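You operate a simulated robot arm through the tools that you are given. There is no shell and no other tool. Be economical: measure what you need, move in short steps, check, and stop when the job is done.

Carry out the task below with a simulated two-armed robot. There is one attempt and no reset: what you move stays moved.

Task
Pick up the purple-taped carton with one hand, pass it to the other hand and put it on the shelf under the card bench. Set down upright: purple-taped carton.

It is judged by the outcome, as a careful person would: the job done as asked, and still so three seconds after it is handed in. It fails if anything else is knocked over, pushed out of place, dropped, spilled or broken.

Robot
Two 7-joint arms with two-finger parallel grippers on one trunk, on a base that drives. Base frame: it is fixed to the floor where the robot stands at the start and does not move with it; the origin is under the middle of the robot, x ahead of it, y to its left, z up; the surface under the hand at the start is at about z = 0.78. Readings come in m, degrees, newtons and seconds.
The left shoulder is at the start at [0.07, 0.188, 1.115], the right one opposite. With the tool pointing down near the work surface each hand reaches from about 0.32 to 0.8 m from the robot's upright axis, wherever it stands, measured 20 degrees to its own side. Places, roughly: shelf under the card bench [0.6, 0.5, 0.2]. Payload 3.91 kg a hand.
Tool frame (each hand has its own): the origin (TCP) lies between the finger pads and is the grasp point; the fingertips stand 0.03 m ahead of it; z points along the fingers, y is the line along which they close. The gripper opens to 0.11 m. The fingers are 0.02 m wide and 0.01 m thick; the gripper's body (0.048 by 0.112 m) begins 0.055 m behind the TCP.
Orientation is that of the tool frame in the base frame, as a unit quaternion [x, y, z, w]. With the fingers straight down and closing along the base's y, the tool's x points along the base's -x, its y along +y and its z along -z.

Tools
- The arms move only by the tool move_arm. It takes "left_plan", "right_plan" or both (then of equal length, played together; a hand with none holds still); each is a list of rows, each an object (a shift or turn left out is 0, a gripper value left out holds the last) with "translation": the shift along the base's x, y, z in m, a list of three; "angular": the turn, a rotation vector about the base's x, y, z in rad, a list of three; "fingers": the gripper command, from -1 (fully open) to 1 (shut), values between in proportion. In form: [{"translation": [x, y, z], "angular": [ax, ay, az], "fingers": fingers}, ...]. A call has 1 to 20 rows; each row is the pose to reach, as a shift and turn from the pose commanded when the call began. Rows are played at 5 a second. More than 0.05 m and 8.6 degrees between two rows, or a gripper value outside its range, and nothing of the call is played. Where a pose cannot be reached the arm comes as near as it can. A force on the tool above 40 N (or 10 N above the force at the start of the call, whichever is more), or a blocked arm, ends the call early, and 0.2 s more pass. Each finger travels about 0.072 m/s and halts on what it meets, pressing with about 33 N; the grip force reading is that of the motor and also rises with nothing between the fingers. The clock runs only during rows and for 0.2 s after the last one: add rows that repeat a pose to give the fingers time. The reply holds the time, the measured pose of the TCP, the force on the tool along the base axes, the opening and the grip force, in the units named above and with some noise, with the torque about the TCP (base axes, N m) and any sound that the robot's microphone picked up.
- Cameras (640 x 400 px; columns grow to the right, rows downward): "scene" is now at [0.1233, 0.0351, 1.3283]; the picture's right is [0.44, -0.90, 0.00], its down [-0.65, -0.32, -0.69] and it looks along [0.62, 0.30, -0.73] (base axes); focal length 279 px, centre (320, 200). "left" rides on the left gripper at [0.073, -0.017, -0.103] in its tool frame; the picture's right is [0.23, 0.97, 0.00], its down [-0.76, 0.18, -0.62] and it looks along [-0.61, 0.14, 0.78] (tool axes); focal length 222 px, centre (320, 200). "right" rides on the right gripper at [0.072, 0.017, -0.103] in its tool frame; the picture's right is [-0.23, 0.97, 0.00], its down [-0.76, -0.18, -0.62] and it looks along [-0.61, -0.14, 0.78] (tool axes); focal length 222 px, centre (320, 200). There is no depth. A picture from a camera that has moved, and an enlarged one, comes with that camera's place and axes in the base frame and with its lens.
- snapshot(camera): a new picture of that camera. The clock stands still meanwhile.
- lift_body(by): slides the trunk up (or, below 0, down) by that many m; the arms and the scene camera ride with it, the base frame stays. It gives what a move gives, with no picture.
- base_move(legs): drives the robot by 1 to 6 legs, each [ahead, turn to the left] in m and degrees, along the robot's own axes; the way and the turn of a leg run together, so that a leg with both is an arc; at most 1.5 m and 180 degrees a leg. The arms and the cameras ride along, it lands a little off, and it stops where it bumps. It gives what a move gives.
- turn_head(pan, tilt): turns the head with the scene camera to pan (to the left, within 86 degrees either way) and tilt (down, from -29 to 69), counted from straight ahead of the robot. It gives what a move gives.
- close_up(camera, box): a new picture of the part [left, top, right, bottom] of that camera's present view, enlarged. The clock stands still meanwhile.
- close_job(): hands the job in; it is judged then, once.

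Work in short steps. Places have to be worked out from the pictures, the camera data and where the tool is seen: move nearer, look again, correct. Check each grasp and each placing, and mend what went wrong. You have 120 turns and 92 pictures in all, those below and enlarged ones among them. Open the grippers and draw the arms clear of the work before you hand the job in, unless the task says otherwise; then end with one line.

The tools are called after "Emit:" by a JSON object that holds its "api" and its "payload". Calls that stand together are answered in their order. move_arm: Moves the arms, as the interface text tells. Its arguments: {"type":"object","properties":{"left_plan":{"type":"array"},"right_plan":{"type":"array"}},"required":[]} The other tools are called the same way: lift_body (by) slides the trunk up or down; base_move (legs) drives the base; turn_head (pan, tilt) turns the head that bears the scene camera; snapshot (camera) takes a picture; close_up (camera, box) takes an enlarged picture of a part of a camera's view; close_job () hands the job in.

At the start:

```text
t: 0.0
left_tcp_pos: [0.4044, 0.4871, 1.0124]
left_ee_rot: [-0.001, 1.0, 0.001, -0.001]
left_contact_force: [-0.3, -0.1, -0.5]
left_torque: [0.01, 0.01, 0.01]
left_gripper_width: 0.1101
left_grip_force: 0.1
right_tcp_pos: [0.4549, 0.0405, 1.0878]
right_ee_rot: [0.0, 1.0, -0.001, 0.001]
right_contact_force: [0.5, 0.3, -0.2]
right_torque: [0.02, -0.01, 0.01]
right_gripper_width: 0.11
right_grip_force: 0.0
trunk travel left (down, up): [-0.625, 0.315]
robot x, y, heading: [-0.0011, 0.0024, 0.1]
head pan, tilt: [25.9, 46.5]
```

scene: 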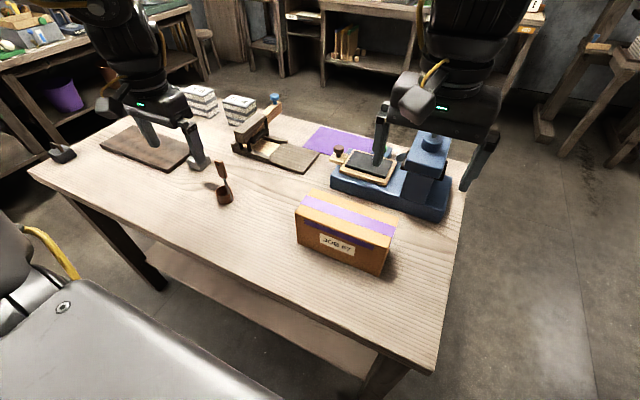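
right: 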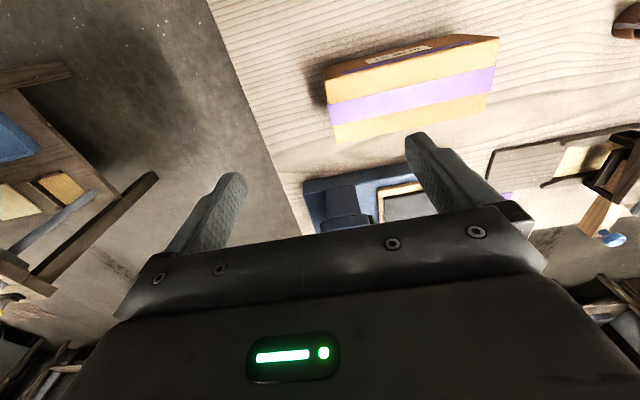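
left: 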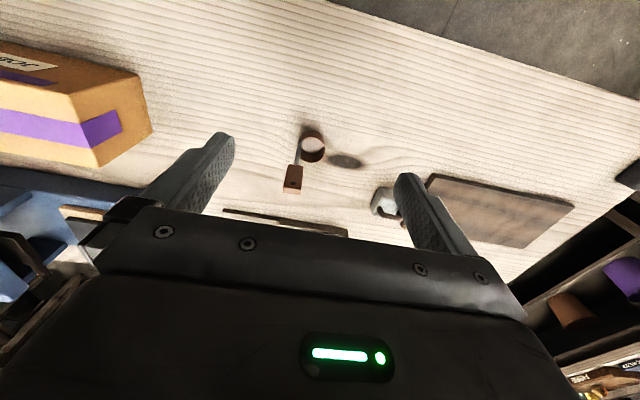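

The carton seems to stand at x≈0.44–0.51, y≈0.045–0.245 and z≈0.78–0.905, with its long side along y. I'll enlarge that part of the view to sharpen its edges before turning the right hand.

Emit:
{"api": "close_up", "payload": {"camera": "scene", "box": [260, 160, 420, 290]}}

Emit:
{"api": "move_arm", "payload": {"right_plan": [{"angular": [0, 0, 0.14]}, {"angular": [0, 0, 0.28]}, {"angular": [0, 0, 0.42]}, {"angular": [0, 0, 0.56]}, {"angular": [0, 0, 0.7]}, {"angular": [0, 0, 0.84]}, {"angular": [0, 0, 0.98]}, {"angular": [0, 0, 1.12]}, {"angular": [0, 0, 1.26]}, {"angular": [0, 0, 1.4]}, {"angular": [0, 0, 1.5]}, {"angular": [0, 0, 1.571]}, {"angular": [0, 0, 1.571]}]}}

```text
3.08 times, centred on (340, 225) of scene
camera zoom: at [0.1233, 0.0351, 1.3283], right [0.44, -0.9, 0.0], down [-0.65, -0.32, -0.69], along [0.62, 0.3, -0.73], focal length 859 px, centre (258, 123)
```

zoom: 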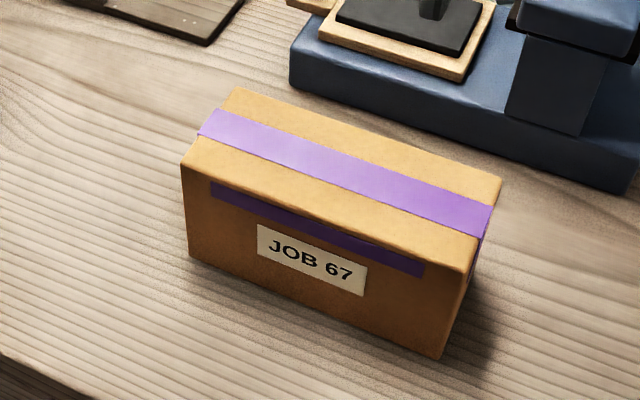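

```text
t: 2.4
left_tcp_pos: [0.4149, 0.4874, 1.0096]
left_ee_rot: [0.0, 1.0, -0.001, -0.004]
left_contact_force: [0.4, -0.2, -0.4]
left_torque: [-0.04, 0.06, 0.0]
left_gripper_width: 0.11
left_grip_force: 0.0
right_tcp_pos: [0.5268, 0.0761, 1.2174]
right_ee_rot: [-0.614, 0.788, -0.018, 0.022]
right_contact_force: [2.9, 18.5, -10.6]
right_torque: [-1.52, -0.03, -0.43]
right_gripper_width: 0.1101
right_grip_force: 0.0
right hand out of reach, approached as far as the arm can: row 4, 5, 6, 7, 8, 9, 10, 11
trunk travel left (down, up): [-0.625, 0.315]
robot x, y, heading: [0.0022, 0.0036, 0.0]
head pan, tilt: [25.9, 46.5]
stopped in row 11 (right hand): the force on the tool passed its limit at 200 N (the readings are from after the stop); the commanded pose is now the measured one
```

The right hand was out of reach and bumped something with force, ending at [0.53, 0.08, 1.22]. I'll look before doing anything else.

Emit:
{"api": "snapshot", "payload": {"camera": "scene"}}

Emit:
{"api": "snapshot", "payload": {"camera": "left"}}

Emit:
{"api": "snapshot", "payload": {"camera": "right"}}

```text
87 pictures are left
camera scene: at [0.1353, 0.0357, 1.3277], right [0.43, -0.9, 0.0], down [-0.66, -0.32, -0.68], along [0.61, 0.3, -0.73], focal length 279 px, centre (320, 200)
```

scene: 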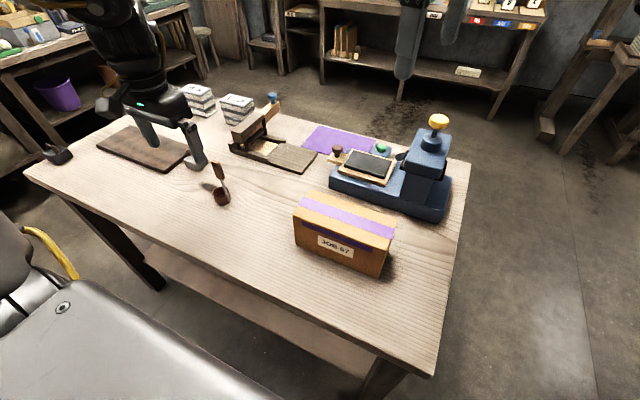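

```text
86 pictures are left
camera left: at [0.3425, 0.4694, 1.1135], right [-0.23, 0.97, 0.0], down [0.77, 0.18, 0.62], along [0.6, 0.14, -0.79], focal length 222 px, centre (320, 200)
```

left: 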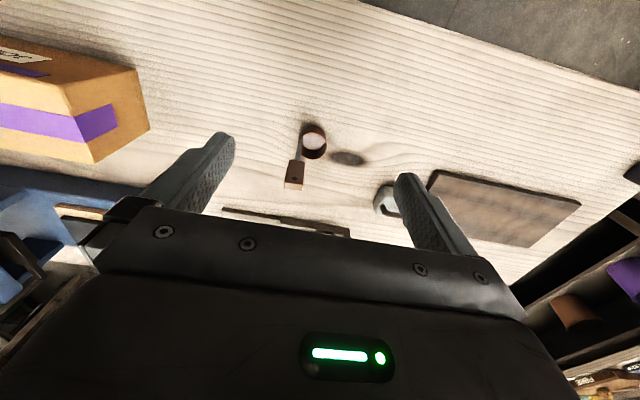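

```text
85 pictures are left
camera right: at [0.4876, 0.0121, 1.3174], right [-0.89, 0.46, -0.05], down [0.32, 0.7, 0.64], along [0.33, 0.55, -0.77], focal length 222 px, centre (320, 200)
```

right: 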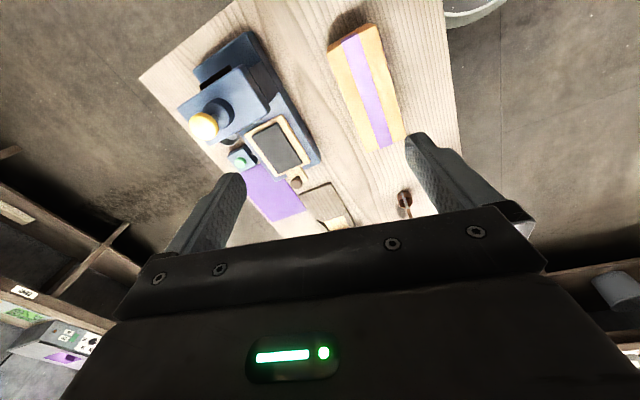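

Nothing on the bench was disturbed; the arm seems to have met its own limits or the robot's body. I'll unwind the right hand while bringing it lower, further right and further out.

Emit:
{"api": "move_arm", "payload": {"right_plan": [{"translation": [0, -0.015, -0.02], "angular": [0, 0, -0.13]}, {"translation": [0, -0.03, -0.04], "angular": [0, 0, -0.26]}, {"translation": [0, -0.045, -0.06], "angular": [0, 0, -0.39]}, {"translation": [0, -0.06, -0.08], "angular": [0, 0, -0.52]}, {"translation": [0, -0.075, -0.1], "angular": [0, 0, -0.65]}, {"translation": [0, -0.09, -0.12], "angular": [0, 0, -0.78]}, {"translation": [0, -0.105, -0.14], "angular": [0, 0, -0.91]}, {"translation": [0, -0.12, -0.16], "angular": [0, 0, -1.04]}, {"translation": [0, -0.13, -0.17], "angular": [0, 0, -1.17]}, {"translation": [0, -0.13, -0.17], "angular": [0, 0, -1.3]}, {"translation": [0, -0.13, -0.17], "angular": [0, 0, -1.3]}]}}

```text
t: 2.6
left_tcp_pos: [0.3981, 0.4867, 1.0167]
left_ee_rot: [0.0, 1.0, 0.001, 0.003]
left_contact_force: [-1.3, 0.0, 0.2]
left_torque: [-0.01, -0.05, 0.02]
left_gripper_width: 0.11
left_grip_force: 0.1
right_tcp_pos: [0.5081, 0.0762, 1.2244]
right_ee_rot: [-0.611, 0.79, -0.022, 0.029]
right_contact_force: [-1.5, 0.2, -1.6]
right_torque: [0.08, -0.29, -0.11]
right_gripper_width: 0.1103
right_grip_force: 0.1
right hand out of reach, approached as far as the arm can: row 1
trunk travel left (down, up): [-0.625, 0.315]
robot x, y, heading: [0.0006, 0.0007, 0.1]
head pan, tilt: [25.9, 46.5]
stopped in row 1 (right hand): the force on the tool passed its limit at 66 N (the readings are from after the stop); the commanded pose is now the measured one
```

It stopped at once on a force. The forearm may be pressing against the trunk, so I'll try a straight outward move first.

Emit:
{"api": "move_arm", "payload": {"right_plan": [{"translation": [0.02, 0, 0]}, {"translation": [0.04, 0, 0]}, {"translation": [0.06, 0, 0]}, {"translation": [0.06, 0, 0]}]}}

Emit:
{"api": "turn_head", "payload": {"pan": -20, "tilt": 25}}

Emit:
{"api": "snapshot", "payload": {"camera": "scene"}}

```text
t: 2.9
left_tcp_pos: [0.4092, 0.4871, 1.0111]
left_ee_rot: [0.001, 1.0, 0.0, 0.0]
left_contact_force: [-0.6, 0.1, -0.7]
left_torque: [-0.01, 0.07, -0.01]
left_gripper_width: 0.1096
left_grip_force: 0.0
right_tcp_pos: [0.5218, 0.0794, 1.217]
right_ee_rot: [-0.609, 0.793, -0.013, 0.026]
right_contact_force: [1.7, 15.3, -22.8]
right_torque: [-0.16, -0.46, -0.38]
right_gripper_width: 0.1101
right_grip_force: 0.0
trunk travel left (down, up): [-0.625, 0.315]
robot x, y, heading: [-0.0006, 0.0003, 0.1]
head pan, tilt: [25.9, 46.5]
stopped in row 1 (right hand): the force on the tool passed its limit at 125 N (the readings are from after the stop); the commanded pose is now the measured one
```

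```text
t: 4.0
left_tcp_pos: [0.4048, 0.4861, 1.0132]
left_ee_rot: [0.001, 1.0, 0.001, 0.001]
left_contact_force: [-0.4, 0.5, 0.1]
left_torque: [0.01, 0.0, 0.01]
left_gripper_width: 0.1098
left_grip_force: 0.0
right_tcp_pos: [0.5172, 0.0788, 1.2199]
right_ee_rot: [-0.609, 0.793, -0.016, 0.028]
right_contact_force: [-7.7, 24.8, -34.4]
right_torque: [-0.36, -2.16, -1.52]
right_gripper_width: 0.11
right_grip_force: 0.0
trunk travel left (down, up): [-0.625, 0.315]
robot x, y, heading: [0.002, 0.0033, -0.1]
head pan, tilt: [-20.0, 25.0]
```

```text
84 pictures are left
camera scene: at [0.1383, -0.0312, 1.3609], right [-0.34, -0.94, 0.0], down [-0.4, 0.14, -0.91], along [0.85, -0.31, -0.42], focal length 279 px, centre (320, 200)
```

scene: 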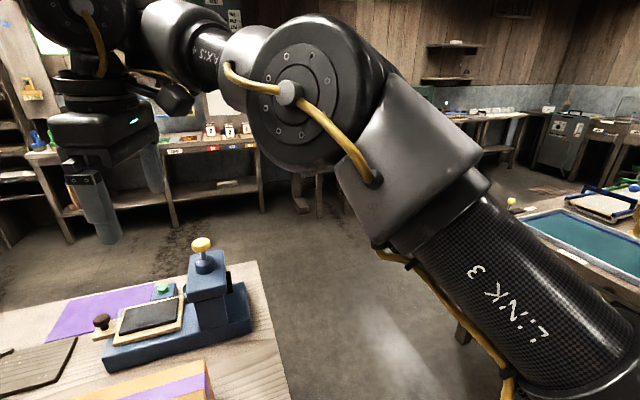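

The elbow is high and the wrist is tightly folded, so the hand may be touching its own forearm. The contact pushes the tool toward +y and down, so I'll yield that way in small steps.

Emit:
{"api": "move_arm", "payload": {"right_plan": [{"translation": [0, 0.005, -0.008]}, {"translation": [0, 0.01, -0.016]}, {"translation": [0, 0.015, -0.025]}, {"translation": [0, 0.02, -0.035]}, {"translation": [0, 0.02, -0.045]}, {"translation": [0, 0.02, -0.055]}]}}

```text
t: 4.3
left_tcp_pos: [0.4057, 0.4879, 1.0136]
left_ee_rot: [0.001, 1.0, 0.001, 0.001]
left_contact_force: [0.1, 0.7, -0.4]
left_torque: [-0.01, 0.0, 0.0]
left_gripper_width: 0.1101
left_grip_force: 0.1
right_tcp_pos: [0.5162, 0.0797, 1.2192]
right_ee_rot: [-0.609, 0.793, -0.013, 0.029]
right_contact_force: [0.6, 12.1, -21.2]
right_torque: [0.14, -0.72, -0.45]
right_gripper_width: 0.1099
right_grip_force: 0.0
trunk travel left (down, up): [-0.625, 0.315]
robot x, y, heading: [0.0008, 0.0022, -0.2]
head pan, tilt: [-20.0, 25.0]
stopped in row 1 (right hand): the force on the tool passed its limit at 77 N (the readings are from after the stop); the commanded pose is now the measured one
```

It is still pinned. I'll try a small turn back about the vertical.

Emit:
{"api": "move_arm", "payload": {"right_plan": [{"angular": [0, 0, -0.04]}, {"angular": [0, 0, -0.08]}, {"angular": [0, 0, -0.12]}, {"angular": [0, 0, -0.18]}, {"angular": [0, 0, -0.24]}]}}

Emit:
{"api": "turn_head", "payload": {"pan": 20, "tilt": 5}}

Emit:
{"api": "snapshot", "payload": {"camera": "scene"}}

```text
t: 4.5
left_tcp_pos: [0.4057, 0.4872, 1.0139]
left_ee_rot: [0.001, 1.0, 0.0, 0.001]
left_contact_force: [0.7, -0.2, 0.1]
left_torque: [0.03, 0.02, 0.01]
left_gripper_width: 0.11
left_grip_force: 0.0
right_tcp_pos: [0.5167, 0.0801, 1.2184]
right_ee_rot: [-0.607, 0.794, -0.011, 0.03]
right_contact_force: [-3.1, 8.0, -12.9]
right_torque: [-0.08, -0.85, -0.55]
right_gripper_width: 0.1098
right_grip_force: 0.0
trunk travel left (down, up): [-0.625, 0.315]
robot x, y, heading: [0.0015, 0.0006, 0.0]
head pan, tilt: [-20.0, 25.0]
stopped in row 1 (right hand): the force on the tool passed its limit at 60 N (the readings are from after the stop); the commanded pose is now the measured one
```

```text
t: 5.6
left_tcp_pos: [0.4051, 0.4872, 1.0143]
left_ee_rot: [0.001, 1.0, 0.001, 0.001]
left_contact_force: [0.1, 0.1, -0.5]
left_torque: [0.01, 0.0, 0.02]
left_gripper_width: 0.1097
left_grip_force: 0.0
right_tcp_pos: [0.5171, 0.0805, 1.2198]
right_ee_rot: [-0.608, 0.793, -0.012, 0.03]
right_contact_force: [-4.6, 15.5, -19.3]
right_torque: [-0.22, -1.22, -0.83]
right_gripper_width: 0.1101
right_grip_force: 0.1
trunk travel left (down, up): [-0.625, 0.315]
robot x, y, heading: [0.001, 0.0005, 0.0]
head pan, tilt: [20.0, 5.0]
```

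```text
83 pictures are left
camera scene: at [0.1379, 0.0314, 1.3934], right [0.34, -0.94, 0.0], down [-0.08, -0.03, -1.0], along [0.94, 0.34, -0.09], focal length 279 px, centre (320, 200)
```

scene: 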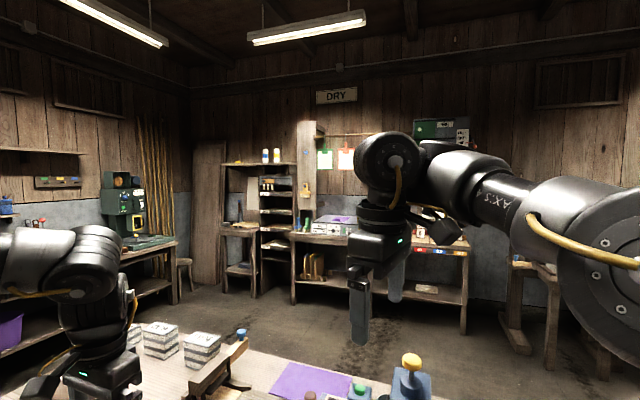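

The camera bracket on the right hand is jammed under its own forearm, which is why the +90° turn fails. I'll swing the fingers toward +y so the bracket drops away from the forearm.

Emit:
{"api": "move_arm", "payload": {"right_plan": [{"translation": [0, 0.025, 0.005], "angular": [0.12, 0, 0]}, {"translation": [0, 0.05, 0.01], "angular": [0.24, 0, 0]}, {"translation": [0, 0.07, 0.015], "angular": [0.36, 0, 0]}, {"translation": [0, 0.07, 0.015], "angular": [0.36, 0, 0]}]}}

```text
t: 5.9
left_tcp_pos: [0.4048, 0.4869, 1.0145]
left_ee_rot: [0.001, 1.0, 0.002, 0.001]
left_contact_force: [0.2, 0.3, -0.1]
left_torque: [-0.04, 0.0, -0.01]
left_gripper_width: 0.1098
left_grip_force: 0.0
right_tcp_pos: [0.5147, 0.0849, 1.2206]
right_ee_rot: [-0.609, 0.792, -0.005, 0.034]
right_contact_force: [-3.3, 9.7, -14.3]
right_torque: [0.03, -0.77, -0.52]
right_gripper_width: 0.1099
right_grip_force: 0.1
trunk travel left (down, up): [-0.625, 0.315]
robot x, y, heading: [-0.0027, -0.0014, -0.4]
head pan, tilt: [20.0, 5.0]
stopped in row 1 (right hand): the force on the tool passed its limit at 74 N (the readings are from after the stop); the commanded pose is now the measured one
```

It gave a little and the resting force dropped, so I'll repeat the same yielding move.

Emit:
{"api": "move_arm", "payload": {"right_plan": [{"translation": [0, 0.01, 0.0], "angular": [0.14, 0, 0]}, {"translation": [0, 0.02, 0.0], "angular": [0.28, 0, 0]}, {"translation": [0, 0.02, 0.0], "angular": [0.28, 0, 0]}]}}

```text
t: 6.7
left_tcp_pos: [0.4053, 0.4871, 1.0138]
left_ee_rot: [0.001, 1.0, 0.001, 0.001]
left_contact_force: [0.5, -0.3, 0.6]
left_torque: [0.02, 0.0, 0.02]
left_gripper_width: 0.1098
left_grip_force: 0.0
right_tcp_pos: [0.5305, 0.1144, 1.2321]
right_ee_rot: [-0.599, 0.785, 0.106, 0.117]
right_contact_force: [0.1, 0.1, -0.1]
right_torque: [0.0, -0.02, 0.0]
right_gripper_width: 0.1101
right_grip_force: 0.1
right hand out of reach, approached as far as the arm can: row 1, 2, 3
trunk travel left (down, up): [-0.625, 0.315]
robot x, y, heading: [-0.0003, 0.0021, 0.2]
head pan, tilt: [20.0, 5.0]
```

It is free, with zero force. I'll unwind the yaw, keeping the finger tilt, and come down and outward as I go.

Emit:
{"api": "move_arm", "payload": {"right_plan": [{"translation": [0, -0.01, 0], "angular": [0, 0, -0.13]}, {"translation": [0, -0.02, 0], "angular": [0, 0, -0.26]}, {"translation": [0, -0.03, 0], "angular": [0, 0, -0.39]}, {"translation": [0, -0.04, -0.01], "angular": [0, 0, -0.52]}, {"translation": [0, -0.05, -0.02], "angular": [0, 0, -0.65]}, {"translation": [0, -0.06, -0.03], "angular": [0, 0, -0.78]}, {"translation": [0, -0.07, -0.05], "angular": [0, 0, -0.91]}, {"translation": [0, -0.08, -0.07], "angular": [0, 0, -1.04]}, {"translation": [0, -0.09, -0.09], "angular": [0, 0, -1.17]}, {"translation": [0, -0.1, -0.11], "angular": [0, 0, -1.3]}, {"translation": [0, -0.1, -0.13], "angular": [0, 0, -1.3]}, {"translation": [0, -0.1, -0.13], "angular": [0, 0, -1.3]}]}}

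```text
t: 9.3
left_tcp_pos: [0.4051, 0.4863, 1.0141]
left_ee_rot: [0.002, 1.0, 0.0, 0.001]
left_contact_force: [-0.7, -0.3, 0.7]
left_torque: [-0.01, -0.02, 0.0]
left_gripper_width: 0.1099
left_grip_force: 0.0
right_tcp_pos: [0.5918, 0.0733, 1.1955]
right_ee_rot: [-0.004, 0.99, 0.033, 0.139]
right_contact_force: [-0.6, 0.0, -0.4]
right_torque: [-0.01, -0.02, 0.0]
right_gripper_width: 0.1101
right_grip_force: 0.1
right hand out of reach, approached as far as the arm can: row 1, 2, 3, 4, 5, 6, 7, 8, 9, 10, 11, 12
trunk travel left (down, up): [-0.625, 0.315]
robot x, y, heading: [-0.002, -0.0005, -0.2]
head pan, tilt: [20.0, 5.0]
```

The yaw is undone. Now I'll take out the remaining tilt and let the hand settle.

Emit:
{"api": "move_arm", "payload": {"right_plan": [{"translation": [-0.01, 0, 0], "angular": [0, 0.1, 0]}, {"translation": [-0.02, 0, 0], "angular": [0, 0.2, 0]}, {"translation": [-0.03, 0, 0], "angular": [0, 0.28, 0]}, {"translation": [-0.04, -0.02, 0], "angular": [0, 0.28, 0]}, {"translation": [-0.04, -0.02, 0], "angular": [0, 0.28, 0]}]}}

Emit:
{"api": "snapshot", "payload": {"camera": "scene"}}

```text
t: 10.5
left_tcp_pos: [0.4054, 0.4884, 1.0144]
left_ee_rot: [0.001, 1.0, 0.0, 0.001]
left_contact_force: [-0.5, 0.6, -0.6]
left_torque: [-0.08, 0.0, 0.01]
left_gripper_width: 0.1102
left_grip_force: 0.1
right_tcp_pos: [0.5536, 0.0538, 1.1945]
right_ee_rot: [0.0, 0.999, 0.033, -0.001]
right_contact_force: [-0.2, -0.1, 0.9]
right_torque: [-0.01, -0.01, 0.0]
right_gripper_width: 0.1101
right_grip_force: 0.0
trunk travel left (down, up): [-0.625, 0.315]
robot x, y, heading: [0.0, 0.0035, -0.1]
head pan, tilt: [20.0, 5.0]
```

```text
82 pictures are left
camera scene: at [0.1381, 0.0324, 1.3934], right [0.34, -0.94, 0.0], down [-0.08, -0.03, -1.0], along [0.94, 0.34, -0.09], focal length 279 px, centre (320, 200)
```

scene: 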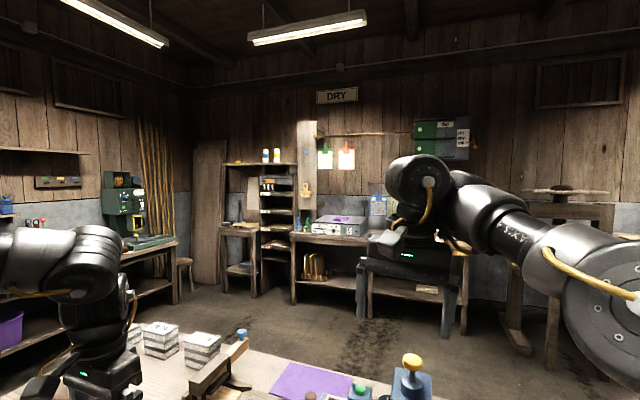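

The right arm is sound again. I'll bring it lower above the carton and try the other yaw direction (bracket to +y) in part.

Emit:
{"api": "move_arm", "payload": {"right_plan": [{"translation": [-0.02, 0.01, -0.04]}, {"translation": [-0.04, 0.02, -0.08]}, {"translation": [-0.06, 0.03, -0.12]}, {"translation": [-0.075, 0.04, -0.16]}, {"translation": [-0.075, 0.04, -0.18]}, {"translation": [-0.075, 0.04, -0.18], "angular": [0, 0, -0.12]}, {"translation": [-0.075, 0.04, -0.18], "angular": [0, 0, -0.24]}, {"translation": [-0.075, 0.04, -0.18], "angular": [0, 0, -0.36]}, {"translation": [-0.075, 0.04, -0.18], "angular": [0, 0, -0.48]}, {"translation": [-0.075, 0.04, -0.18], "angular": [0, 0, -0.6]}, {"translation": [-0.075, 0.04, -0.18], "angular": [0, 0, -0.6]}]}}

```text
t: 12.9
left_tcp_pos: [0.4053, 0.4858, 1.0154]
left_ee_rot: [0.001, 1.0, 0.001, 0.0]
left_contact_force: [0.5, 0.1, -0.4]
left_torque: [-0.03, -0.04, -0.02]
left_gripper_width: 0.1099
left_grip_force: 0.1
right_tcp_pos: [0.5825, 0.0808, 1.0896]
right_ee_rot: [0.296, 0.955, 0.031, 0.005]
right_contact_force: [0.4, 0.4, 0.2]
right_torque: [0.02, 0.0, 0.0]
right_gripper_width: 0.1098
right_grip_force: 0.1
right hand out of reach, approached as far as the arm can: row 1, 2, 3, 4, 5, 6, 7, 8, 9, 10, 11
trunk travel left (down, up): [-0.625, 0.315]
robot x, y, heading: [0.0, 0.0001, -0.1]
head pan, tilt: [20.0, 5.0]
```

The hand can't come in, because the elbow posture drifted high. I'll undo the yaw and move the hand out to the right so the arm can unfold, then return.

Emit:
{"api": "move_arm", "payload": {"right_plan": [{"translation": [0.03, -0.03, 0.02], "angular": [0, 0, 0.12]}, {"translation": [0.06, -0.06, 0.04], "angular": [0, 0, 0.24]}, {"translation": [0.09, -0.09, 0.06], "angular": [0, 0, 0.36]}, {"translation": [0.11, -0.12, 0.08], "angular": [0, 0, 0.48]}, {"translation": [0.12, -0.15, 0.09], "angular": [0, 0, 0.6]}, {"translation": [0.12, -0.19, 0.09], "angular": [0, 0, 0.6]}, {"translation": [0.12, -0.23, 0.09], "angular": [0, 0, 0.6]}, {"translation": [0.12, -0.27, 0.09], "angular": [0, 0, 0.6]}, {"translation": [0.12, -0.31, 0.09], "angular": [0, 0, 0.6]}, {"translation": [0.12, -0.34, 0.07], "angular": [0, 0, 0.6]}, {"translation": [0.12, -0.34, 0.04], "angular": [0, 0, 0.6]}, {"translation": [0.12, -0.34, 0.04], "angular": [0, 0, 0.6]}]}}

Emit:
{"api": "turn_head", "payload": {"pan": -20, "tilt": 30}}

Emit:
{"api": "snapshot", "payload": {"camera": "scene"}}

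```text
t: 15.5
left_tcp_pos: [0.4046, 0.4854, 1.0139]
left_ee_rot: [0.001, 1.0, 0.001, 0.0]
left_contact_force: [-0.7, 0.2, 0.6]
left_torque: [-0.02, -0.02, -0.01]
left_gripper_width: 0.1099
left_grip_force: 0.2
right_tcp_pos: [0.6977, -0.2165, 1.1106]
right_ee_rot: [0.004, 0.996, 0.089, 0.03]
right_contact_force: [0.5, 1.1, 0.2]
right_torque: [-0.01, -0.02, -0.03]
right_gripper_width: 0.1099
right_grip_force: 0.1
right hand out of reach, approached as far as the arm can: row 2, 3, 4, 5, 6, 7, 8, 9, 10, 11, 12
trunk travel left (down, up): [-0.625, 0.315]
robot x, y, heading: [-0.0025, -0.0024, -0.0]
head pan, tilt: [20.0, 5.0]
```

```text
t: 16.5
left_tcp_pos: [0.4046, 0.4863, 1.0139]
left_ee_rot: [0.001, 1.0, 0.001, 0.0]
left_contact_force: [-0.5, 0.8, 0.4]
left_torque: [0.01, -0.01, 0.01]
left_gripper_width: 0.1103
left_grip_force: 0.0
right_tcp_pos: [0.6984, -0.2176, 1.1103]
right_ee_rot: [0.005, 0.996, 0.088, 0.03]
right_contact_force: [0.1, 0.7, 0.4]
right_torque: [-0.02, 0.0, -0.02]
right_gripper_width: 0.1101
right_grip_force: 0.0
trunk travel left (down, up): [-0.625, 0.315]
robot x, y, heading: [0.0001, -0.0013, -0.2]
head pan, tilt: [-20.0, 30.0]
```

```text
81 pictures are left
camera scene: at [0.1365, -0.031, 1.3531], right [-0.34, -0.94, 0.0], down [-0.47, 0.17, -0.87], along [0.81, -0.3, -0.5], focal length 279 px, centre (320, 200)
```

scene: 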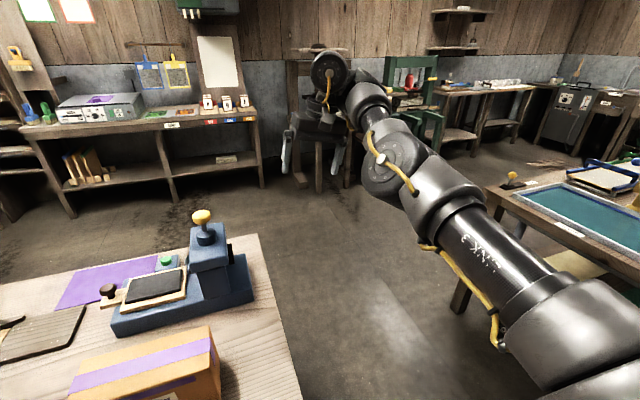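

The arm is unfolded now. I'll go down in the free space right of the bench and draw in, to see which way the elbow bends.

Emit:
{"api": "move_arm", "payload": {"right_plan": [{"translation": [0, -0.03, -0.03]}, {"translation": [-0.02, -0.05, -0.07]}, {"translation": [-0.04, -0.05, -0.11]}, {"translation": [-0.07, -0.05, -0.14]}, {"translation": [-0.1, -0.05, -0.16]}, {"translation": [-0.13, -0.05, -0.16]}, {"translation": [-0.16, -0.05, -0.16]}, {"translation": [-0.19, -0.05, -0.16]}, {"translation": [-0.2, -0.05, -0.16]}]}}

Emit:
{"api": "snapshot", "payload": {"camera": "scene"}}

```text
t: 18.5
left_tcp_pos: [0.4044, 0.4867, 1.0137]
left_ee_rot: [0.001, 1.0, 0.001, 0.001]
left_contact_force: [0.1, -0.4, 0.5]
left_torque: [0.0, 0.01, 0.02]
left_gripper_width: 0.1101
left_grip_force: 0.2
right_tcp_pos: [0.6961, -0.2687, 1.0363]
right_ee_rot: [0.005, 0.996, 0.089, 0.03]
right_contact_force: [1.3, 0.1, 0.1]
right_torque: [-0.03, 0.0, 0.02]
right_gripper_width: 0.1098
right_grip_force: 0.1
right hand out of reach, approached as far as the arm can: row 2, 3, 4, 5, 6, 7, 8, 9
trunk travel left (down, up): [-0.625, 0.315]
robot x, y, heading: [-0.0017, 0.0007, -0.1]
head pan, tilt: [-20.0, 30.0]
```

```text
80 pictures are left
camera scene: at [0.1364, -0.0312, 1.353], right [-0.34, -0.94, 0.0], down [-0.47, 0.17, -0.87], along [0.81, -0.3, -0.5], focal length 279 px, centre (320, 200)
```

scene: 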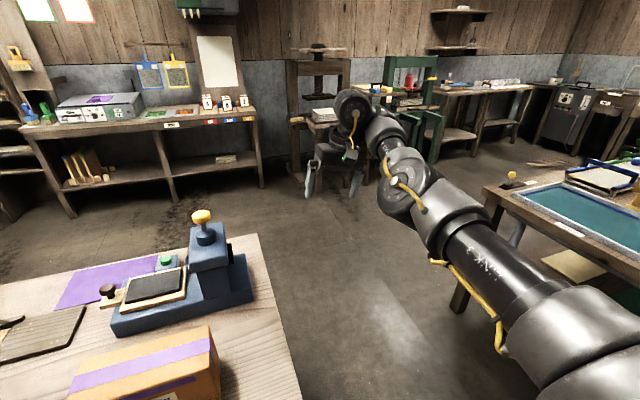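

I'll swing the hand well out to the right, mirroring the left arm's healthy starting posture, and then draw it back.

Emit:
{"api": "move_arm", "payload": {"right_plan": [{"translation": [0, -0.04, 0.05]}, {"translation": [0, -0.08, 0.06]}, {"translation": [-0.02, -0.12, 0.06]}, {"translation": [-0.05, -0.16, 0.06]}, {"translation": [-0.08, -0.19, 0.06]}, {"translation": [-0.11, -0.22, 0.06]}, {"translation": [-0.14, -0.24, 0.06]}, {"translation": [-0.17, -0.25, 0.05]}, {"translation": [-0.2, -0.25, 0.04]}, {"translation": [-0.2, -0.25, 0.04]}]}}

```text
refused: row 1 steps farther than a row can; nothing moved
```

Emit:
{"api": "move_arm", "payload": {"right_plan": [{"translation": [0, -0.04, 0.02]}, {"translation": [0, -0.08, 0.04]}, {"translation": [-0.02, -0.12, 0.05]}, {"translation": [-0.04, -0.16, 0.05]}, {"translation": [-0.07, -0.19, 0.05]}, {"translation": [-0.1, -0.22, 0.05]}, {"translation": [-0.13, -0.24, 0.05]}, {"translation": [-0.17, -0.25, 0.05]}, {"translation": [-0.2, -0.25, 0.04]}, {"translation": [-0.2, -0.25, 0.04]}]}}

Emit:
{"api": "turn_head", "payload": {"pan": -45, "tilt": 30}}

Emit:
{"api": "snapshot", "payload": {"camera": "scene"}}

```text
t: 19.9
left_tcp_pos: [0.4047, 0.4849, 1.0141]
left_ee_rot: [0.001, 1.0, 0.002, 0.001]
left_contact_force: [-0.2, 0.3, 1.0]
left_torque: [0.02, 0.02, 0.02]
left_gripper_width: 0.11
left_grip_force: 0.0
right_tcp_pos: [0.6597, -0.4688, 1.0508]
right_ee_rot: [0.014, 0.993, 0.11, 0.046]
right_contact_force: [6.7, 10.7, -0.9]
right_torque: [-1.24, 0.76, -0.88]
right_gripper_width: 0.1101
right_grip_force: 0.1
right hand out of reach, approached as far as the arm can: row 2, 3, 4, 5, 6
trunk travel left (down, up): [-0.625, 0.315]
robot x, y, heading: [0.0023, 0.0007, -0.1]
head pan, tilt: [-20.0, 30.0]
stopped in row 6 (right hand): the force on the tool passed its limit at 84 N (the readings are from after the stop); the commanded pose is now the measured one
```

```text
t: 20.8
left_tcp_pos: [0.4049, 0.4864, 1.0136]
left_ee_rot: [0.001, 1.0, 0.001, 0.001]
left_contact_force: [-0.3, 0.2, 0.5]
left_torque: [-0.01, -0.03, 0.01]
left_gripper_width: 0.11
left_grip_force: 0.0
right_tcp_pos: [0.6585, -0.4679, 1.0508]
right_ee_rot: [0.015, 0.993, 0.109, 0.046]
right_contact_force: [11.3, 16.4, -3.9]
right_torque: [-1.98, 0.99, -1.43]
right_gripper_width: 0.11
right_grip_force: 0.1
trunk travel left (down, up): [-0.625, 0.315]
robot x, y, heading: [0.0003, -0.0012, -0.0]
head pan, tilt: [-45.0, 30.0]
```

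```text
79 pictures are left
camera scene: at [0.1154, -0.0642, 1.353], right [-0.71, -0.71, 0.0], down [-0.35, 0.35, -0.87], along [0.61, -0.61, -0.5], focal length 279 px, centre (320, 200)
```

scene: 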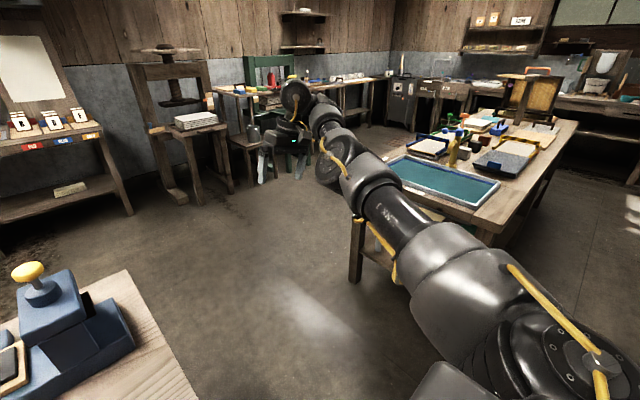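

There is contact again, probably the bracket under its own forearm. I'll pitch the fingers forward, which opens the wrist, and draw the hand back so the arm folds freely.

Emit:
{"api": "move_arm", "payload": {"right_plan": [{"translation": [0.01, 0.01, 0.0], "angular": [0, -0.14, 0]}, {"translation": [0.01, 0.01, 0.01], "angular": [0, -0.28, 0]}, {"translation": [0, 0.01, 0.02], "angular": [0, -0.42, 0]}, {"translation": [-0.02, 0.01, 0.03], "angular": [0, -0.56, 0]}, {"translation": [-0.05, 0.01, 0.03], "angular": [0, -0.7, 0]}, {"translation": [-0.08, 0.01, 0.03], "angular": [0, -0.84, 0]}, {"translation": [-0.12, 0.01, 0.03], "angular": [0, -0.98, 0]}, {"translation": [-0.16, 0.01, 0.03], "angular": [0, -1.1, 0]}, {"translation": [-0.2, 0.01, 0.03], "angular": [0, -1.1, 0]}, {"translation": [-0.23, 0.01, 0.03], "angular": [0, -1.1, 0]}, {"translation": [-0.23, 0.01, 0.03], "angular": [0, -1.1, 0]}]}}

Emit:
{"api": "snapshot", "payload": {"camera": "scene"}}

```text
t: 23.1
left_tcp_pos: [0.4054, 0.4854, 1.0158]
left_ee_rot: [0.002, 1.0, 0.001, 0.001]
left_contact_force: [-0.1, -1.0, -0.2]
left_torque: [0.0, 0.0, 0.01]
left_gripper_width: 0.1101
left_grip_force: 0.0
right_tcp_pos: [0.5465, -0.7375, 1.1033]
right_ee_rot: [-0.069, 0.817, 0.165, 0.548]
right_contact_force: [0.5, -0.3, 0.0]
right_torque: [0.02, -0.04, 0.0]
right_gripper_width: 0.11
right_grip_force: 0.0
right hand out of reach, approached as far as the arm can: row 1, 2, 3, 4, 5, 6, 7, 8, 9, 10, 11
trunk travel left (down, up): [-0.625, 0.315]
robot x, y, heading: [0.0025, -0.0023, 0.2]
head pan, tilt: [-45.0, 30.0]
```

```text
78 pictures are left
camera scene: at [0.1153, -0.0663, 1.3529], right [-0.71, -0.71, 0.0], down [-0.35, 0.36, -0.87], along [0.61, -0.61, -0.5], focal length 279 px, centre (320, 200)
```

scene: 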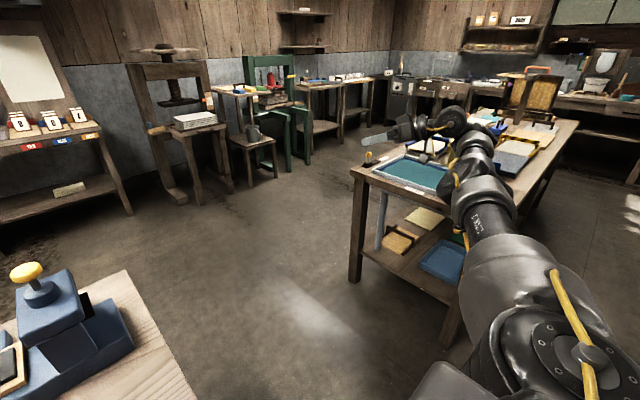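

The arm has gone almost straight and swung wide at the elbow. I'll bring the hand forward and left, which is the way this elbow folds, while undoing the pitch.

Emit:
{"api": "move_arm", "payload": {"right_plan": [{"translation": [0.03, 0.03, 0.02], "angular": [0, 0, 0]}, {"translation": [0.06, 0.06, 0.04], "angular": [0, 0, 0]}, {"translation": [0.09, 0.09, 0.06], "angular": [0, 0, 0]}, {"translation": [0.12, 0.12, 0.08], "angular": [0, 0, 0]}, {"translation": [0.15, 0.15, 0.1], "angular": [0, 0.1, 0]}, {"translation": [0.17, 0.19, 0.11], "angular": [0, 0.2, 0]}, {"translation": [0.17, 0.23, 0.12], "angular": [0, 0.3, 0]}, {"translation": [0.17, 0.27, 0.12], "angular": [0, 0.4, 0]}, {"translation": [0.17, 0.31, 0.12], "angular": [0, 0.5, 0]}, {"translation": [0.17, 0.35, 0.12], "angular": [0, 0.6, 0]}, {"translation": [0.17, 0.39, 0.12], "angular": [0, 0.7, 0]}, {"translation": [0.16, 0.43, 0.12], "angular": [0, 0.8, 0]}, {"translation": [0.15, 0.47, 0.12], "angular": [0, 0.9, 0]}, {"translation": [0.14, 0.51, 0.12], "angular": [0, 1.0, 0]}, {"translation": [0.13, 0.53, 0.12], "angular": [0, 1.1, 0]}, {"translation": [0.13, 0.53, 0.12], "angular": [0, 1.1, 0]}]}}

Emit:
{"api": "turn_head", "payload": {"pan": -15, "tilt": 15}}

Emit:
{"api": "snapshot", "payload": {"camera": "scene"}}

```text
t: 26.6
left_tcp_pos: [0.4046, 0.4869, 1.0135]
left_ee_rot: [0.001, 1.0, 0.001, 0.0]
left_contact_force: [1.1, -0.4, -0.7]
left_torque: [-0.01, 0.04, -0.01]
left_gripper_width: 0.1096
left_grip_force: 0.1
right_tcp_pos: [0.6646, -0.2029, 1.2378]
right_ee_rot: [0.027, 0.983, 0.176, 0.039]
right_contact_force: [-0.3, 0.0, -0.4]
right_torque: [0.02, 0.0, -0.03]
right_gripper_width: 0.1101
right_grip_force: 0.2
right hand out of reach, approached as far as the arm can: row 1, 2, 3, 4, 5, 6, 7, 8, 9, 10, 11
trunk travel left (down, up): [-0.625, 0.315]
robot x, y, heading: [0.0035, 0.0023, 0.1]
head pan, tilt: [-45.0, 30.0]
```

```text
t: 27.5
left_tcp_pos: [0.4053, 0.4866, 1.014]
left_ee_rot: [0.001, 1.0, 0.0, 0.001]
left_contact_force: [0.2, 0.7, 0.6]
left_torque: [-0.01, 0.01, 0.0]
left_gripper_width: 0.11
left_grip_force: 0.1
right_tcp_pos: [0.6641, -0.2034, 1.2388]
right_ee_rot: [0.027, 0.983, 0.176, 0.039]
right_contact_force: [-0.4, 0.7, 0.5]
right_torque: [-0.02, -0.03, 0.0]
right_gripper_width: 0.1099
right_grip_force: 0.1
trunk travel left (down, up): [-0.625, 0.315]
robot x, y, heading: [0.0008, -0.0008, 0.2]
head pan, tilt: [-15.0, 15.0]
```

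```text
77 pictures are left
camera scene: at [0.1418, -0.0246, 1.3772], right [-0.26, -0.97, 0.0], down [-0.25, 0.07, -0.97], along [0.93, -0.25, -0.26], focal length 279 px, centre (320, 200)
```

scene: 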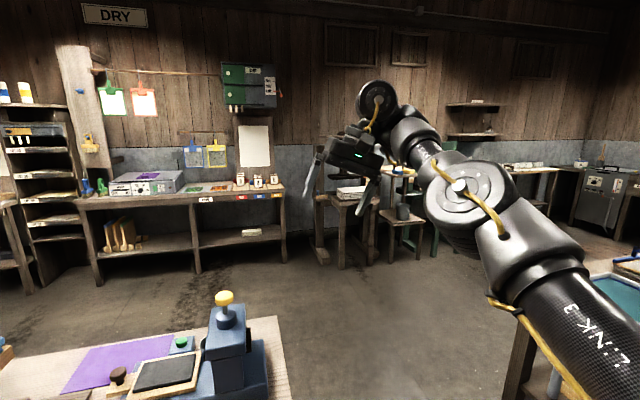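

This pose was truly reached; the shifts count from the measured pose after an unreachable row. I'll continue left, then draw in toward the robot.

Emit:
{"api": "move_arm", "payload": {"right_plan": [{"translation": [0, 0.04, 0]}, {"translation": [-0.01, 0.08, 0]}, {"translation": [-0.02, 0.12, 0]}, {"translation": [-0.03, 0.16, 0]}, {"translation": [-0.04, 0.2, 0]}, {"translation": [-0.06, 0.23, 0]}, {"translation": [-0.09, 0.26, 0]}, {"translation": [-0.12, 0.28, -0.01]}, {"translation": [-0.15, 0.29, -0.02]}, {"translation": [-0.18, 0.29, -0.03]}, {"translation": [-0.2, 0.29, -0.04]}, {"translation": [-0.2, 0.29, -0.04]}]}}

Emit:
{"api": "snapshot", "payload": {"camera": "scene"}}

```text
t: 30.1
left_tcp_pos: [0.4054, 0.4855, 1.015]
left_ee_rot: [0.001, 1.0, 0.001, 0.0]
left_contact_force: [0.4, -0.8, -0.5]
left_torque: [-0.02, 0.0, 0.02]
left_gripper_width: 0.1102
left_grip_force: 0.0
right_tcp_pos: [0.5269, 0.1233, 1.248]
right_ee_rot: [0.027, 0.983, 0.176, 0.039]
right_contact_force: [-1.1, 1.0, -0.1]
right_torque: [0.02, 0.02, -0.02]
right_gripper_width: 0.11
right_grip_force: 0.1
right hand out of reach, approached as far as the arm can: row 8, 9, 10, 11, 12
trunk travel left (down, up): [-0.625, 0.315]
robot x, y, heading: [-0.0023, 0.0005, -0.0]
head pan, tilt: [-15.0, 15.0]
```

```text
76 pictures are left
camera scene: at [0.1421, -0.0241, 1.3772], right [-0.26, -0.97, 0.0], down [-0.25, 0.07, -0.97], along [0.93, -0.25, -0.26], focal length 279 px, centre (320, 200)
```

scene: 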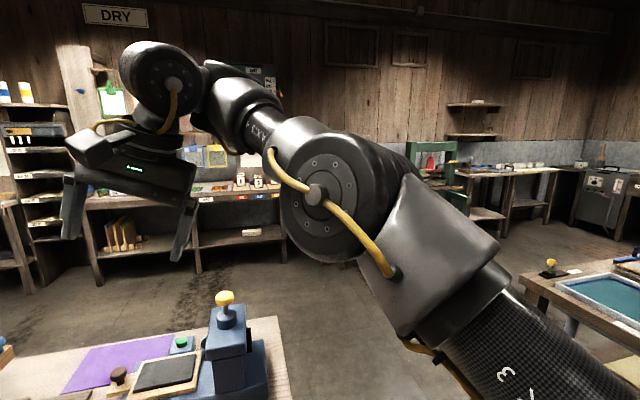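

The forearm runs upward to the wrist, so the wrist is overbent. I'll swing the fingers away along the forearm direction, lower the hand that way, and straighten later.

Emit:
{"api": "move_arm", "payload": {"right_plan": [{"translation": [0.01, 0.015, 0], "angular": [0.11, -0.06, 0]}, {"translation": [0.02, 0.03, 0], "angular": [0.22, -0.12, 0]}, {"translation": [0.03, 0.045, 0], "angular": [0.33, -0.18, 0]}, {"translation": [0.04, 0.06, 0], "angular": [0.44, -0.24, 0]}, {"translation": [0.04, 0.06, -0.03], "angular": [0.55, -0.3, 0]}, {"translation": [0.04, 0.06, -0.06], "angular": [0.55, -0.3, 0]}, {"translation": [0.04, 0.06, -0.09], "angular": [0.55, -0.3, 0]}, {"translation": [0.04, 0.06, -0.12], "angular": [0.55, -0.3, 0]}, {"translation": [0.04, 0.06, -0.15], "angular": [0.55, -0.3, 0]}, {"translation": [0.03, 0.05, -0.18], "angular": [0.55, -0.3, 0]}, {"translation": [0.02, 0.04, -0.2], "angular": [0.55, -0.3, 0]}, {"translation": [0.02, 0.04, -0.2], "angular": [0.55, -0.3, 0]}]}}

Emit:
{"api": "snapshot", "payload": {"camera": "scene"}}

```text
t: 32.7
left_tcp_pos: [0.4054, 0.4868, 1.0155]
left_ee_rot: [0.001, 1.0, 0.001, 0.001]
left_contact_force: [-0.4, 0.4, 0.3]
left_torque: [0.03, 0.03, 0.0]
left_gripper_width: 0.1101
left_grip_force: 0.0
right_tcp_pos: [0.537, 0.1748, 1.2786]
right_ee_rot: [-0.03, 0.933, 0.355, 0.058]
right_contact_force: [0.4, -1.0, -0.2]
right_torque: [-0.01, -0.01, 0.01]
right_gripper_width: 0.1102
right_grip_force: 0.0
right hand out of reach, approached as far as the arm can: row 1, 2, 3, 4, 5, 6, 7, 8, 9, 10, 11, 12
trunk travel left (down, up): [-0.625, 0.315]
robot x, y, heading: [-0.0029, -0.0001, -0.2]
head pan, tilt: [-15.0, 15.0]
```

```text
75 pictures are left
camera scene: at [0.1418, -0.0242, 1.3772], right [-0.26, -0.97, 0.0], down [-0.25, 0.07, -0.97], along [0.93, -0.25, -0.26], focal length 279 px, centre (320, 200)
```

scene: 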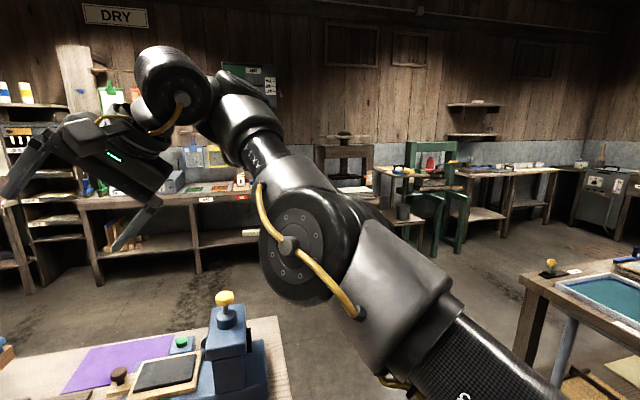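

I'll look at the healthy left arm to see which elbow posture to aim for with the right.

Emit:
{"api": "turn_head", "payload": {"pan": 60, "tilt": 20}}

Emit:
{"api": "snapshot", "payload": {"camera": "scene"}}

```text
t: 34.2
left_tcp_pos: [0.4048, 0.486, 1.0136]
left_ee_rot: [0.001, 1.0, 0.0, 0.001]
left_contact_force: [-0.3, 0.4, -1.2]
left_torque: [0.02, -0.01, 0.02]
left_gripper_width: 0.1099
left_grip_force: 0.1
right_tcp_pos: [0.5364, 0.1766, 1.2794]
right_ee_rot: [-0.03, 0.933, 0.355, 0.058]
right_contact_force: [0.3, -0.3, 0.0]
right_torque: [-0.06, -0.01, -0.01]
right_gripper_width: 0.1103
right_grip_force: 0.0
trunk travel left (down, up): [-0.625, 0.315]
robot x, y, heading: [0.0027, 0.0004, -0.1]
head pan, tilt: [60.0, 20.0]
```

```text
74 pictures are left
camera scene: at [0.0983, 0.0807, 1.3691], right [0.87, -0.5, 0.0], down [-0.17, -0.3, -0.94], along [0.47, 0.81, -0.34], focal length 279 px, centre (320, 200)
```

scene: 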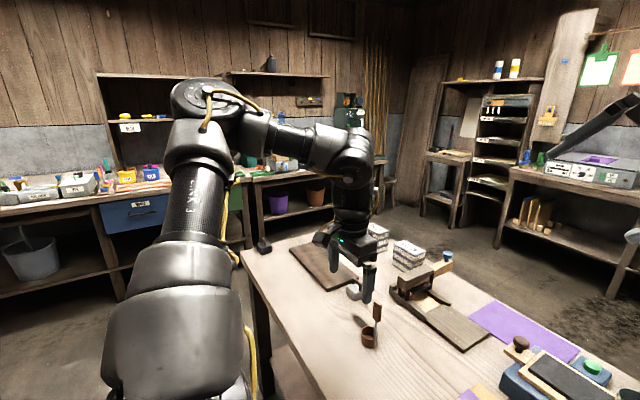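

The healthy left elbow sits outward and high with its forearm pointing ahead. The right arm needs swinging outward as a rigid whole about its shoulder, with the hand yawing along.

Emit:
{"api": "move_arm", "payload": {"right_plan": [{"translation": [0.0275, -0.0385, 0], "angular": [0, 0, -0.08]}, {"translation": [0.0518, -0.079, 0], "angular": [0, 0, -0.16]}, {"translation": [0.0729, -0.1214, 0], "angular": [0, 0, -0.24]}, {"translation": [0.0905, -0.1653, 0], "angular": [0, 0, -0.32]}, {"translation": [0.1046, -0.2105, 0], "angular": [0, 0, -0.4]}, {"translation": [0.1148, -0.2567, 0], "angular": [0, 0, -0.48]}, {"translation": [0.1215, -0.3035, 0], "angular": [0, 0, -0.56]}, {"translation": [0.1244, -0.3507, 0], "angular": [0, 0, -0.64]}, {"translation": [0.1235, -0.398, 0], "angular": [0, 0, -0.72]}, {"translation": [0.1188, -0.4451, 0], "angular": [0, 0, -0.8]}, {"translation": [0.1104, -0.4916, 0], "angular": [0, 0, -0.88]}, {"translation": [0.0982, -0.5374, 0], "angular": [0, 0, -0.96]}, {"translation": [0.0825, -0.5819, 0], "angular": [0, 0, -1.04]}, {"translation": [0.0632, -0.6251, 0], "angular": [0, 0, -1.12]}, {"translation": [0.0632, -0.6251, 0], "angular": [0, 0, -1.12]}]}}

Emit:
{"api": "turn_head", "payload": {"pan": -55, "tilt": 20}}

Emit:
{"api": "snapshot", "payload": {"camera": "scene"}}

```text
t: 37.4
left_tcp_pos: [0.4062, 0.4912, 1.0094]
left_ee_rot: [0.0, 1.0, -0.001, -0.001]
left_contact_force: [-0.1, 0.1, -0.3]
left_torque: [-0.06, -0.01, 0.03]
left_gripper_width: 0.1099
left_grip_force: 0.0
right_tcp_pos: [0.6276, -0.4723, 1.3331]
right_ee_rot: [0.464, 0.814, 0.268, 0.223]
right_contact_force: [-0.8, 0.3, -0.6]
right_torque: [-0.07, 0.03, -0.07]
right_gripper_width: 0.1098
right_grip_force: 0.1
right hand out of reach, approached as far as the arm can: row 1, 2, 3, 4, 5, 6, 7, 8, 9, 10, 11, 12, 13, 14, 15
trunk travel left (down, up): [-0.625, 0.315]
robot x, y, heading: [-0.0007, -0.0004, -0.1]
head pan, tilt: [60.0, 20.0]
```

```text
t: 39.3
left_tcp_pos: [0.4049, 0.4861, 1.0144]
left_ee_rot: [0.001, 1.0, 0.001, 0.001]
left_contact_force: [0.0, -0.1, -0.4]
left_torque: [0.02, 0.04, 0.01]
left_gripper_width: 0.11
left_grip_force: 0.0
right_tcp_pos: [0.6252, -0.4784, 1.332]
right_ee_rot: [0.466, 0.813, 0.27, 0.222]
right_contact_force: [-0.1, -0.7, 0.4]
right_torque: [0.01, 0.04, -0.02]
right_gripper_width: 0.11
right_grip_force: 0.1
trunk travel left (down, up): [-0.625, 0.315]
robot x, y, heading: [-0.0025, -0.0, -0.2]
head pan, tilt: [-55.0, 20.0]
```

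```text
73 pictures are left
camera scene: at [0.1049, -0.0768, 1.3691], right [-0.82, -0.57, 0.0], down [-0.2, 0.28, -0.94], along [0.54, -0.77, -0.34], focal length 279 px, centre (320, 200)
```

scene: 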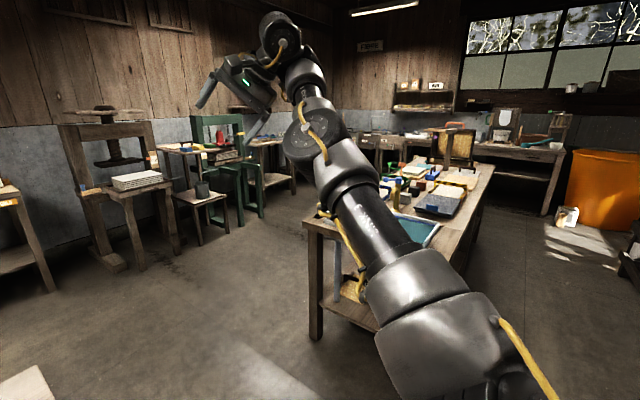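

The elbow is outward now, but the forearm still rises from it. I'll roll the forearm over about the upper-arm line so that it comes down to the front.

Emit:
{"api": "move_arm", "payload": {"right_plan": [{"translation": [-0.01, -0.018, -0.004], "angular": [-0.085, 0.066, -0.064]}, {"translation": [-0.02, -0.036, -0.008], "angular": [-0.17, 0.132, -0.128]}, {"translation": [-0.03, -0.054, -0.012], "angular": [-0.255, 0.2, -0.19]}, {"translation": [-0.04, -0.07, -0.016], "angular": [-0.34, 0.265, -0.255]}, {"translation": [-0.05, -0.087, -0.02], "angular": [-0.425, 0.33, -0.32]}, {"translation": [-0.06, -0.104, -0.023], "angular": [-0.51, 0.4, -0.38]}, {"translation": [-0.07, -0.12, -0.027], "angular": [-0.595, 0.465, -0.445]}, {"translation": [-0.08, -0.136, -0.03], "angular": [-0.68, 0.53, -0.51]}, {"translation": [-0.08, -0.136, -0.03], "angular": [-0.68, 0.53, -0.51]}]}}

Emit:
{"api": "snapshot", "payload": {"camera": "scene"}}

```text
t: 41.3
left_tcp_pos: [0.406, 0.4832, 1.0146]
left_ee_rot: [0.001, 1.0, 0.003, 0.0]
left_contact_force: [-0.9, -1.1, 1.3]
left_torque: [0.04, 0.02, -0.01]
left_gripper_width: 0.1101
left_grip_force: 0.1
right_tcp_pos: [0.6233, -0.5658, 1.167]
right_ee_rot: [0.54, 0.814, 0.18, 0.117]
right_contact_force: [-0.8, -0.7, -1.0]
right_torque: [0.07, 0.02, 0.05]
right_gripper_width: 0.11
right_grip_force: 0.0
right hand out of reach, approached as far as the arm can: row 1, 2, 3, 4, 5, 6, 7, 8, 9
trunk travel left (down, up): [-0.625, 0.315]
robot x, y, heading: [0.0037, 0.0022, 0.1]
head pan, tilt: [-55.0, 20.0]
```

```text
72 pictures are left
camera scene: at [0.1071, -0.0803, 1.3686], right [-0.82, -0.57, 0.0], down [-0.2, 0.28, -0.94], along [0.54, -0.77, -0.35], focal length 279 px, centre (320, 200)
```

scene: 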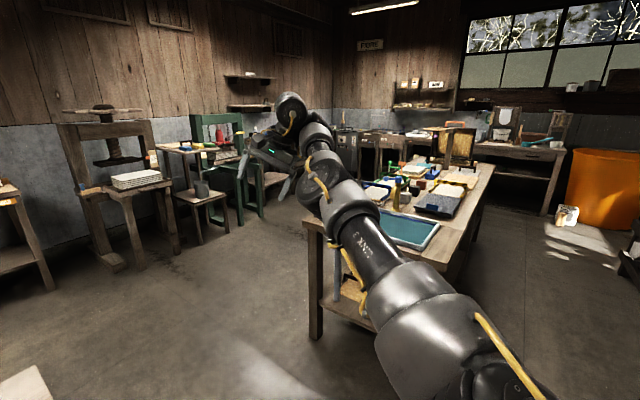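

The roll did not take. The right arm is comfortable when stretched, so I'll turn its hand to point forward, fingers 20° below level, around [0.65, -0.25, 1.2] and see how it behaves there.

Emit:
{"api": "move_arm", "payload": {"right_plan": [{"translation": [0.003, 0.026, 0.003], "angular": [-0.084, -0.068, 0.062]}, {"translation": [0.005, 0.053, 0.005], "angular": [-0.167, -0.136, 0.124]}, {"translation": [0.008, 0.079, 0.008], "angular": [-0.251, -0.204, 0.186]}, {"translation": [0.01, 0.105, 0.01], "angular": [-0.335, -0.272, 0.248]}, {"translation": [0.013, 0.132, 0.013], "angular": [-0.418, -0.34, 0.31]}, {"translation": [0.015, 0.158, 0.015], "angular": [-0.502, -0.408, 0.373]}, {"translation": [0.018, 0.184, 0.018], "angular": [-0.586, -0.476, 0.435]}, {"translation": [0.02, 0.211, 0.02], "angular": [-0.669, -0.544, 0.497]}, {"translation": [0.023, 0.237, 0.023], "angular": [-0.753, -0.612, 0.559]}, {"translation": [0.025, 0.263, 0.025], "angular": [-0.837, -0.68, 0.621]}, {"translation": [0.028, 0.29, 0.028], "angular": [-0.92, -0.748, 0.683]}, {"translation": [0.03, 0.316, 0.03], "angular": [-1.004, -0.816, 0.745]}, {"translation": [0.03, 0.316, 0.03], "angular": [-1.004, -0.816, 0.745]}]}}

Emit:
{"api": "turn_head", "payload": {"pan": -35, "tilt": 20}}

Emit:
{"api": "snapshot", "payload": {"camera": "scene"}}

```text
t: 44.1
left_tcp_pos: [0.4013, 0.4983, 1.0089]
left_ee_rot: [-0.002, 1.0, -0.005, 0.001]
left_contact_force: [-0.5, 1.8, 0.4]
left_torque: [-0.1, -0.02, -0.02]
left_gripper_width: 0.11
left_grip_force: 0.0
right_tcp_pos: [0.5759, -0.1052, 1.465]
right_ee_rot: [-0.047, 0.926, 0.052, 0.371]
right_contact_force: [0.8, 2.7, -0.8]
right_torque: [-0.13, -0.02, -0.09]
right_gripper_width: 0.1096
right_grip_force: 0.0
right hand out of reach, approached as far as the arm can: row 1, 2, 3, 4, 5, 6, 7, 8, 9, 10, 11, 12, 13
trunk travel left (down, up): [-0.625, 0.315]
robot x, y, heading: [0.002, 0.0, 0.3]
head pan, tilt: [-55.0, 20.0]
```

```text
t: 44.9
left_tcp_pos: [0.4061, 0.4858, 1.0149]
left_ee_rot: [0.001, 1.0, 0.002, 0.001]
left_contact_force: [-1.6, -0.1, -0.3]
left_torque: [-0.01, -0.01, 0.0]
left_gripper_width: 0.11
left_grip_force: 0.1
right_tcp_pos: [0.5785, -0.1266, 1.4642]
right_ee_rot: [-0.04, 0.926, 0.058, 0.371]
right_contact_force: [0.0, 0.0, -1.2]
right_torque: [-0.03, 0.02, -0.02]
right_gripper_width: 0.1099
right_grip_force: 0.0
trunk travel left (down, up): [-0.625, 0.315]
robot x, y, heading: [-0.0015, 0.003, -0.2]
head pan, tilt: [-35.0, 20.0]
```

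```text
71 pictures are left
camera scene: at [0.1283, -0.0551, 1.3689], right [-0.57, -0.82, 0.0], down [-0.28, 0.2, -0.94], along [0.77, -0.54, -0.34], focal length 279 px, centre (320, 200)
```

scene: 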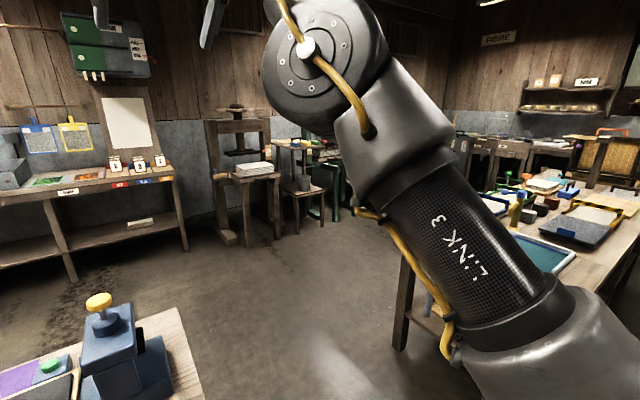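

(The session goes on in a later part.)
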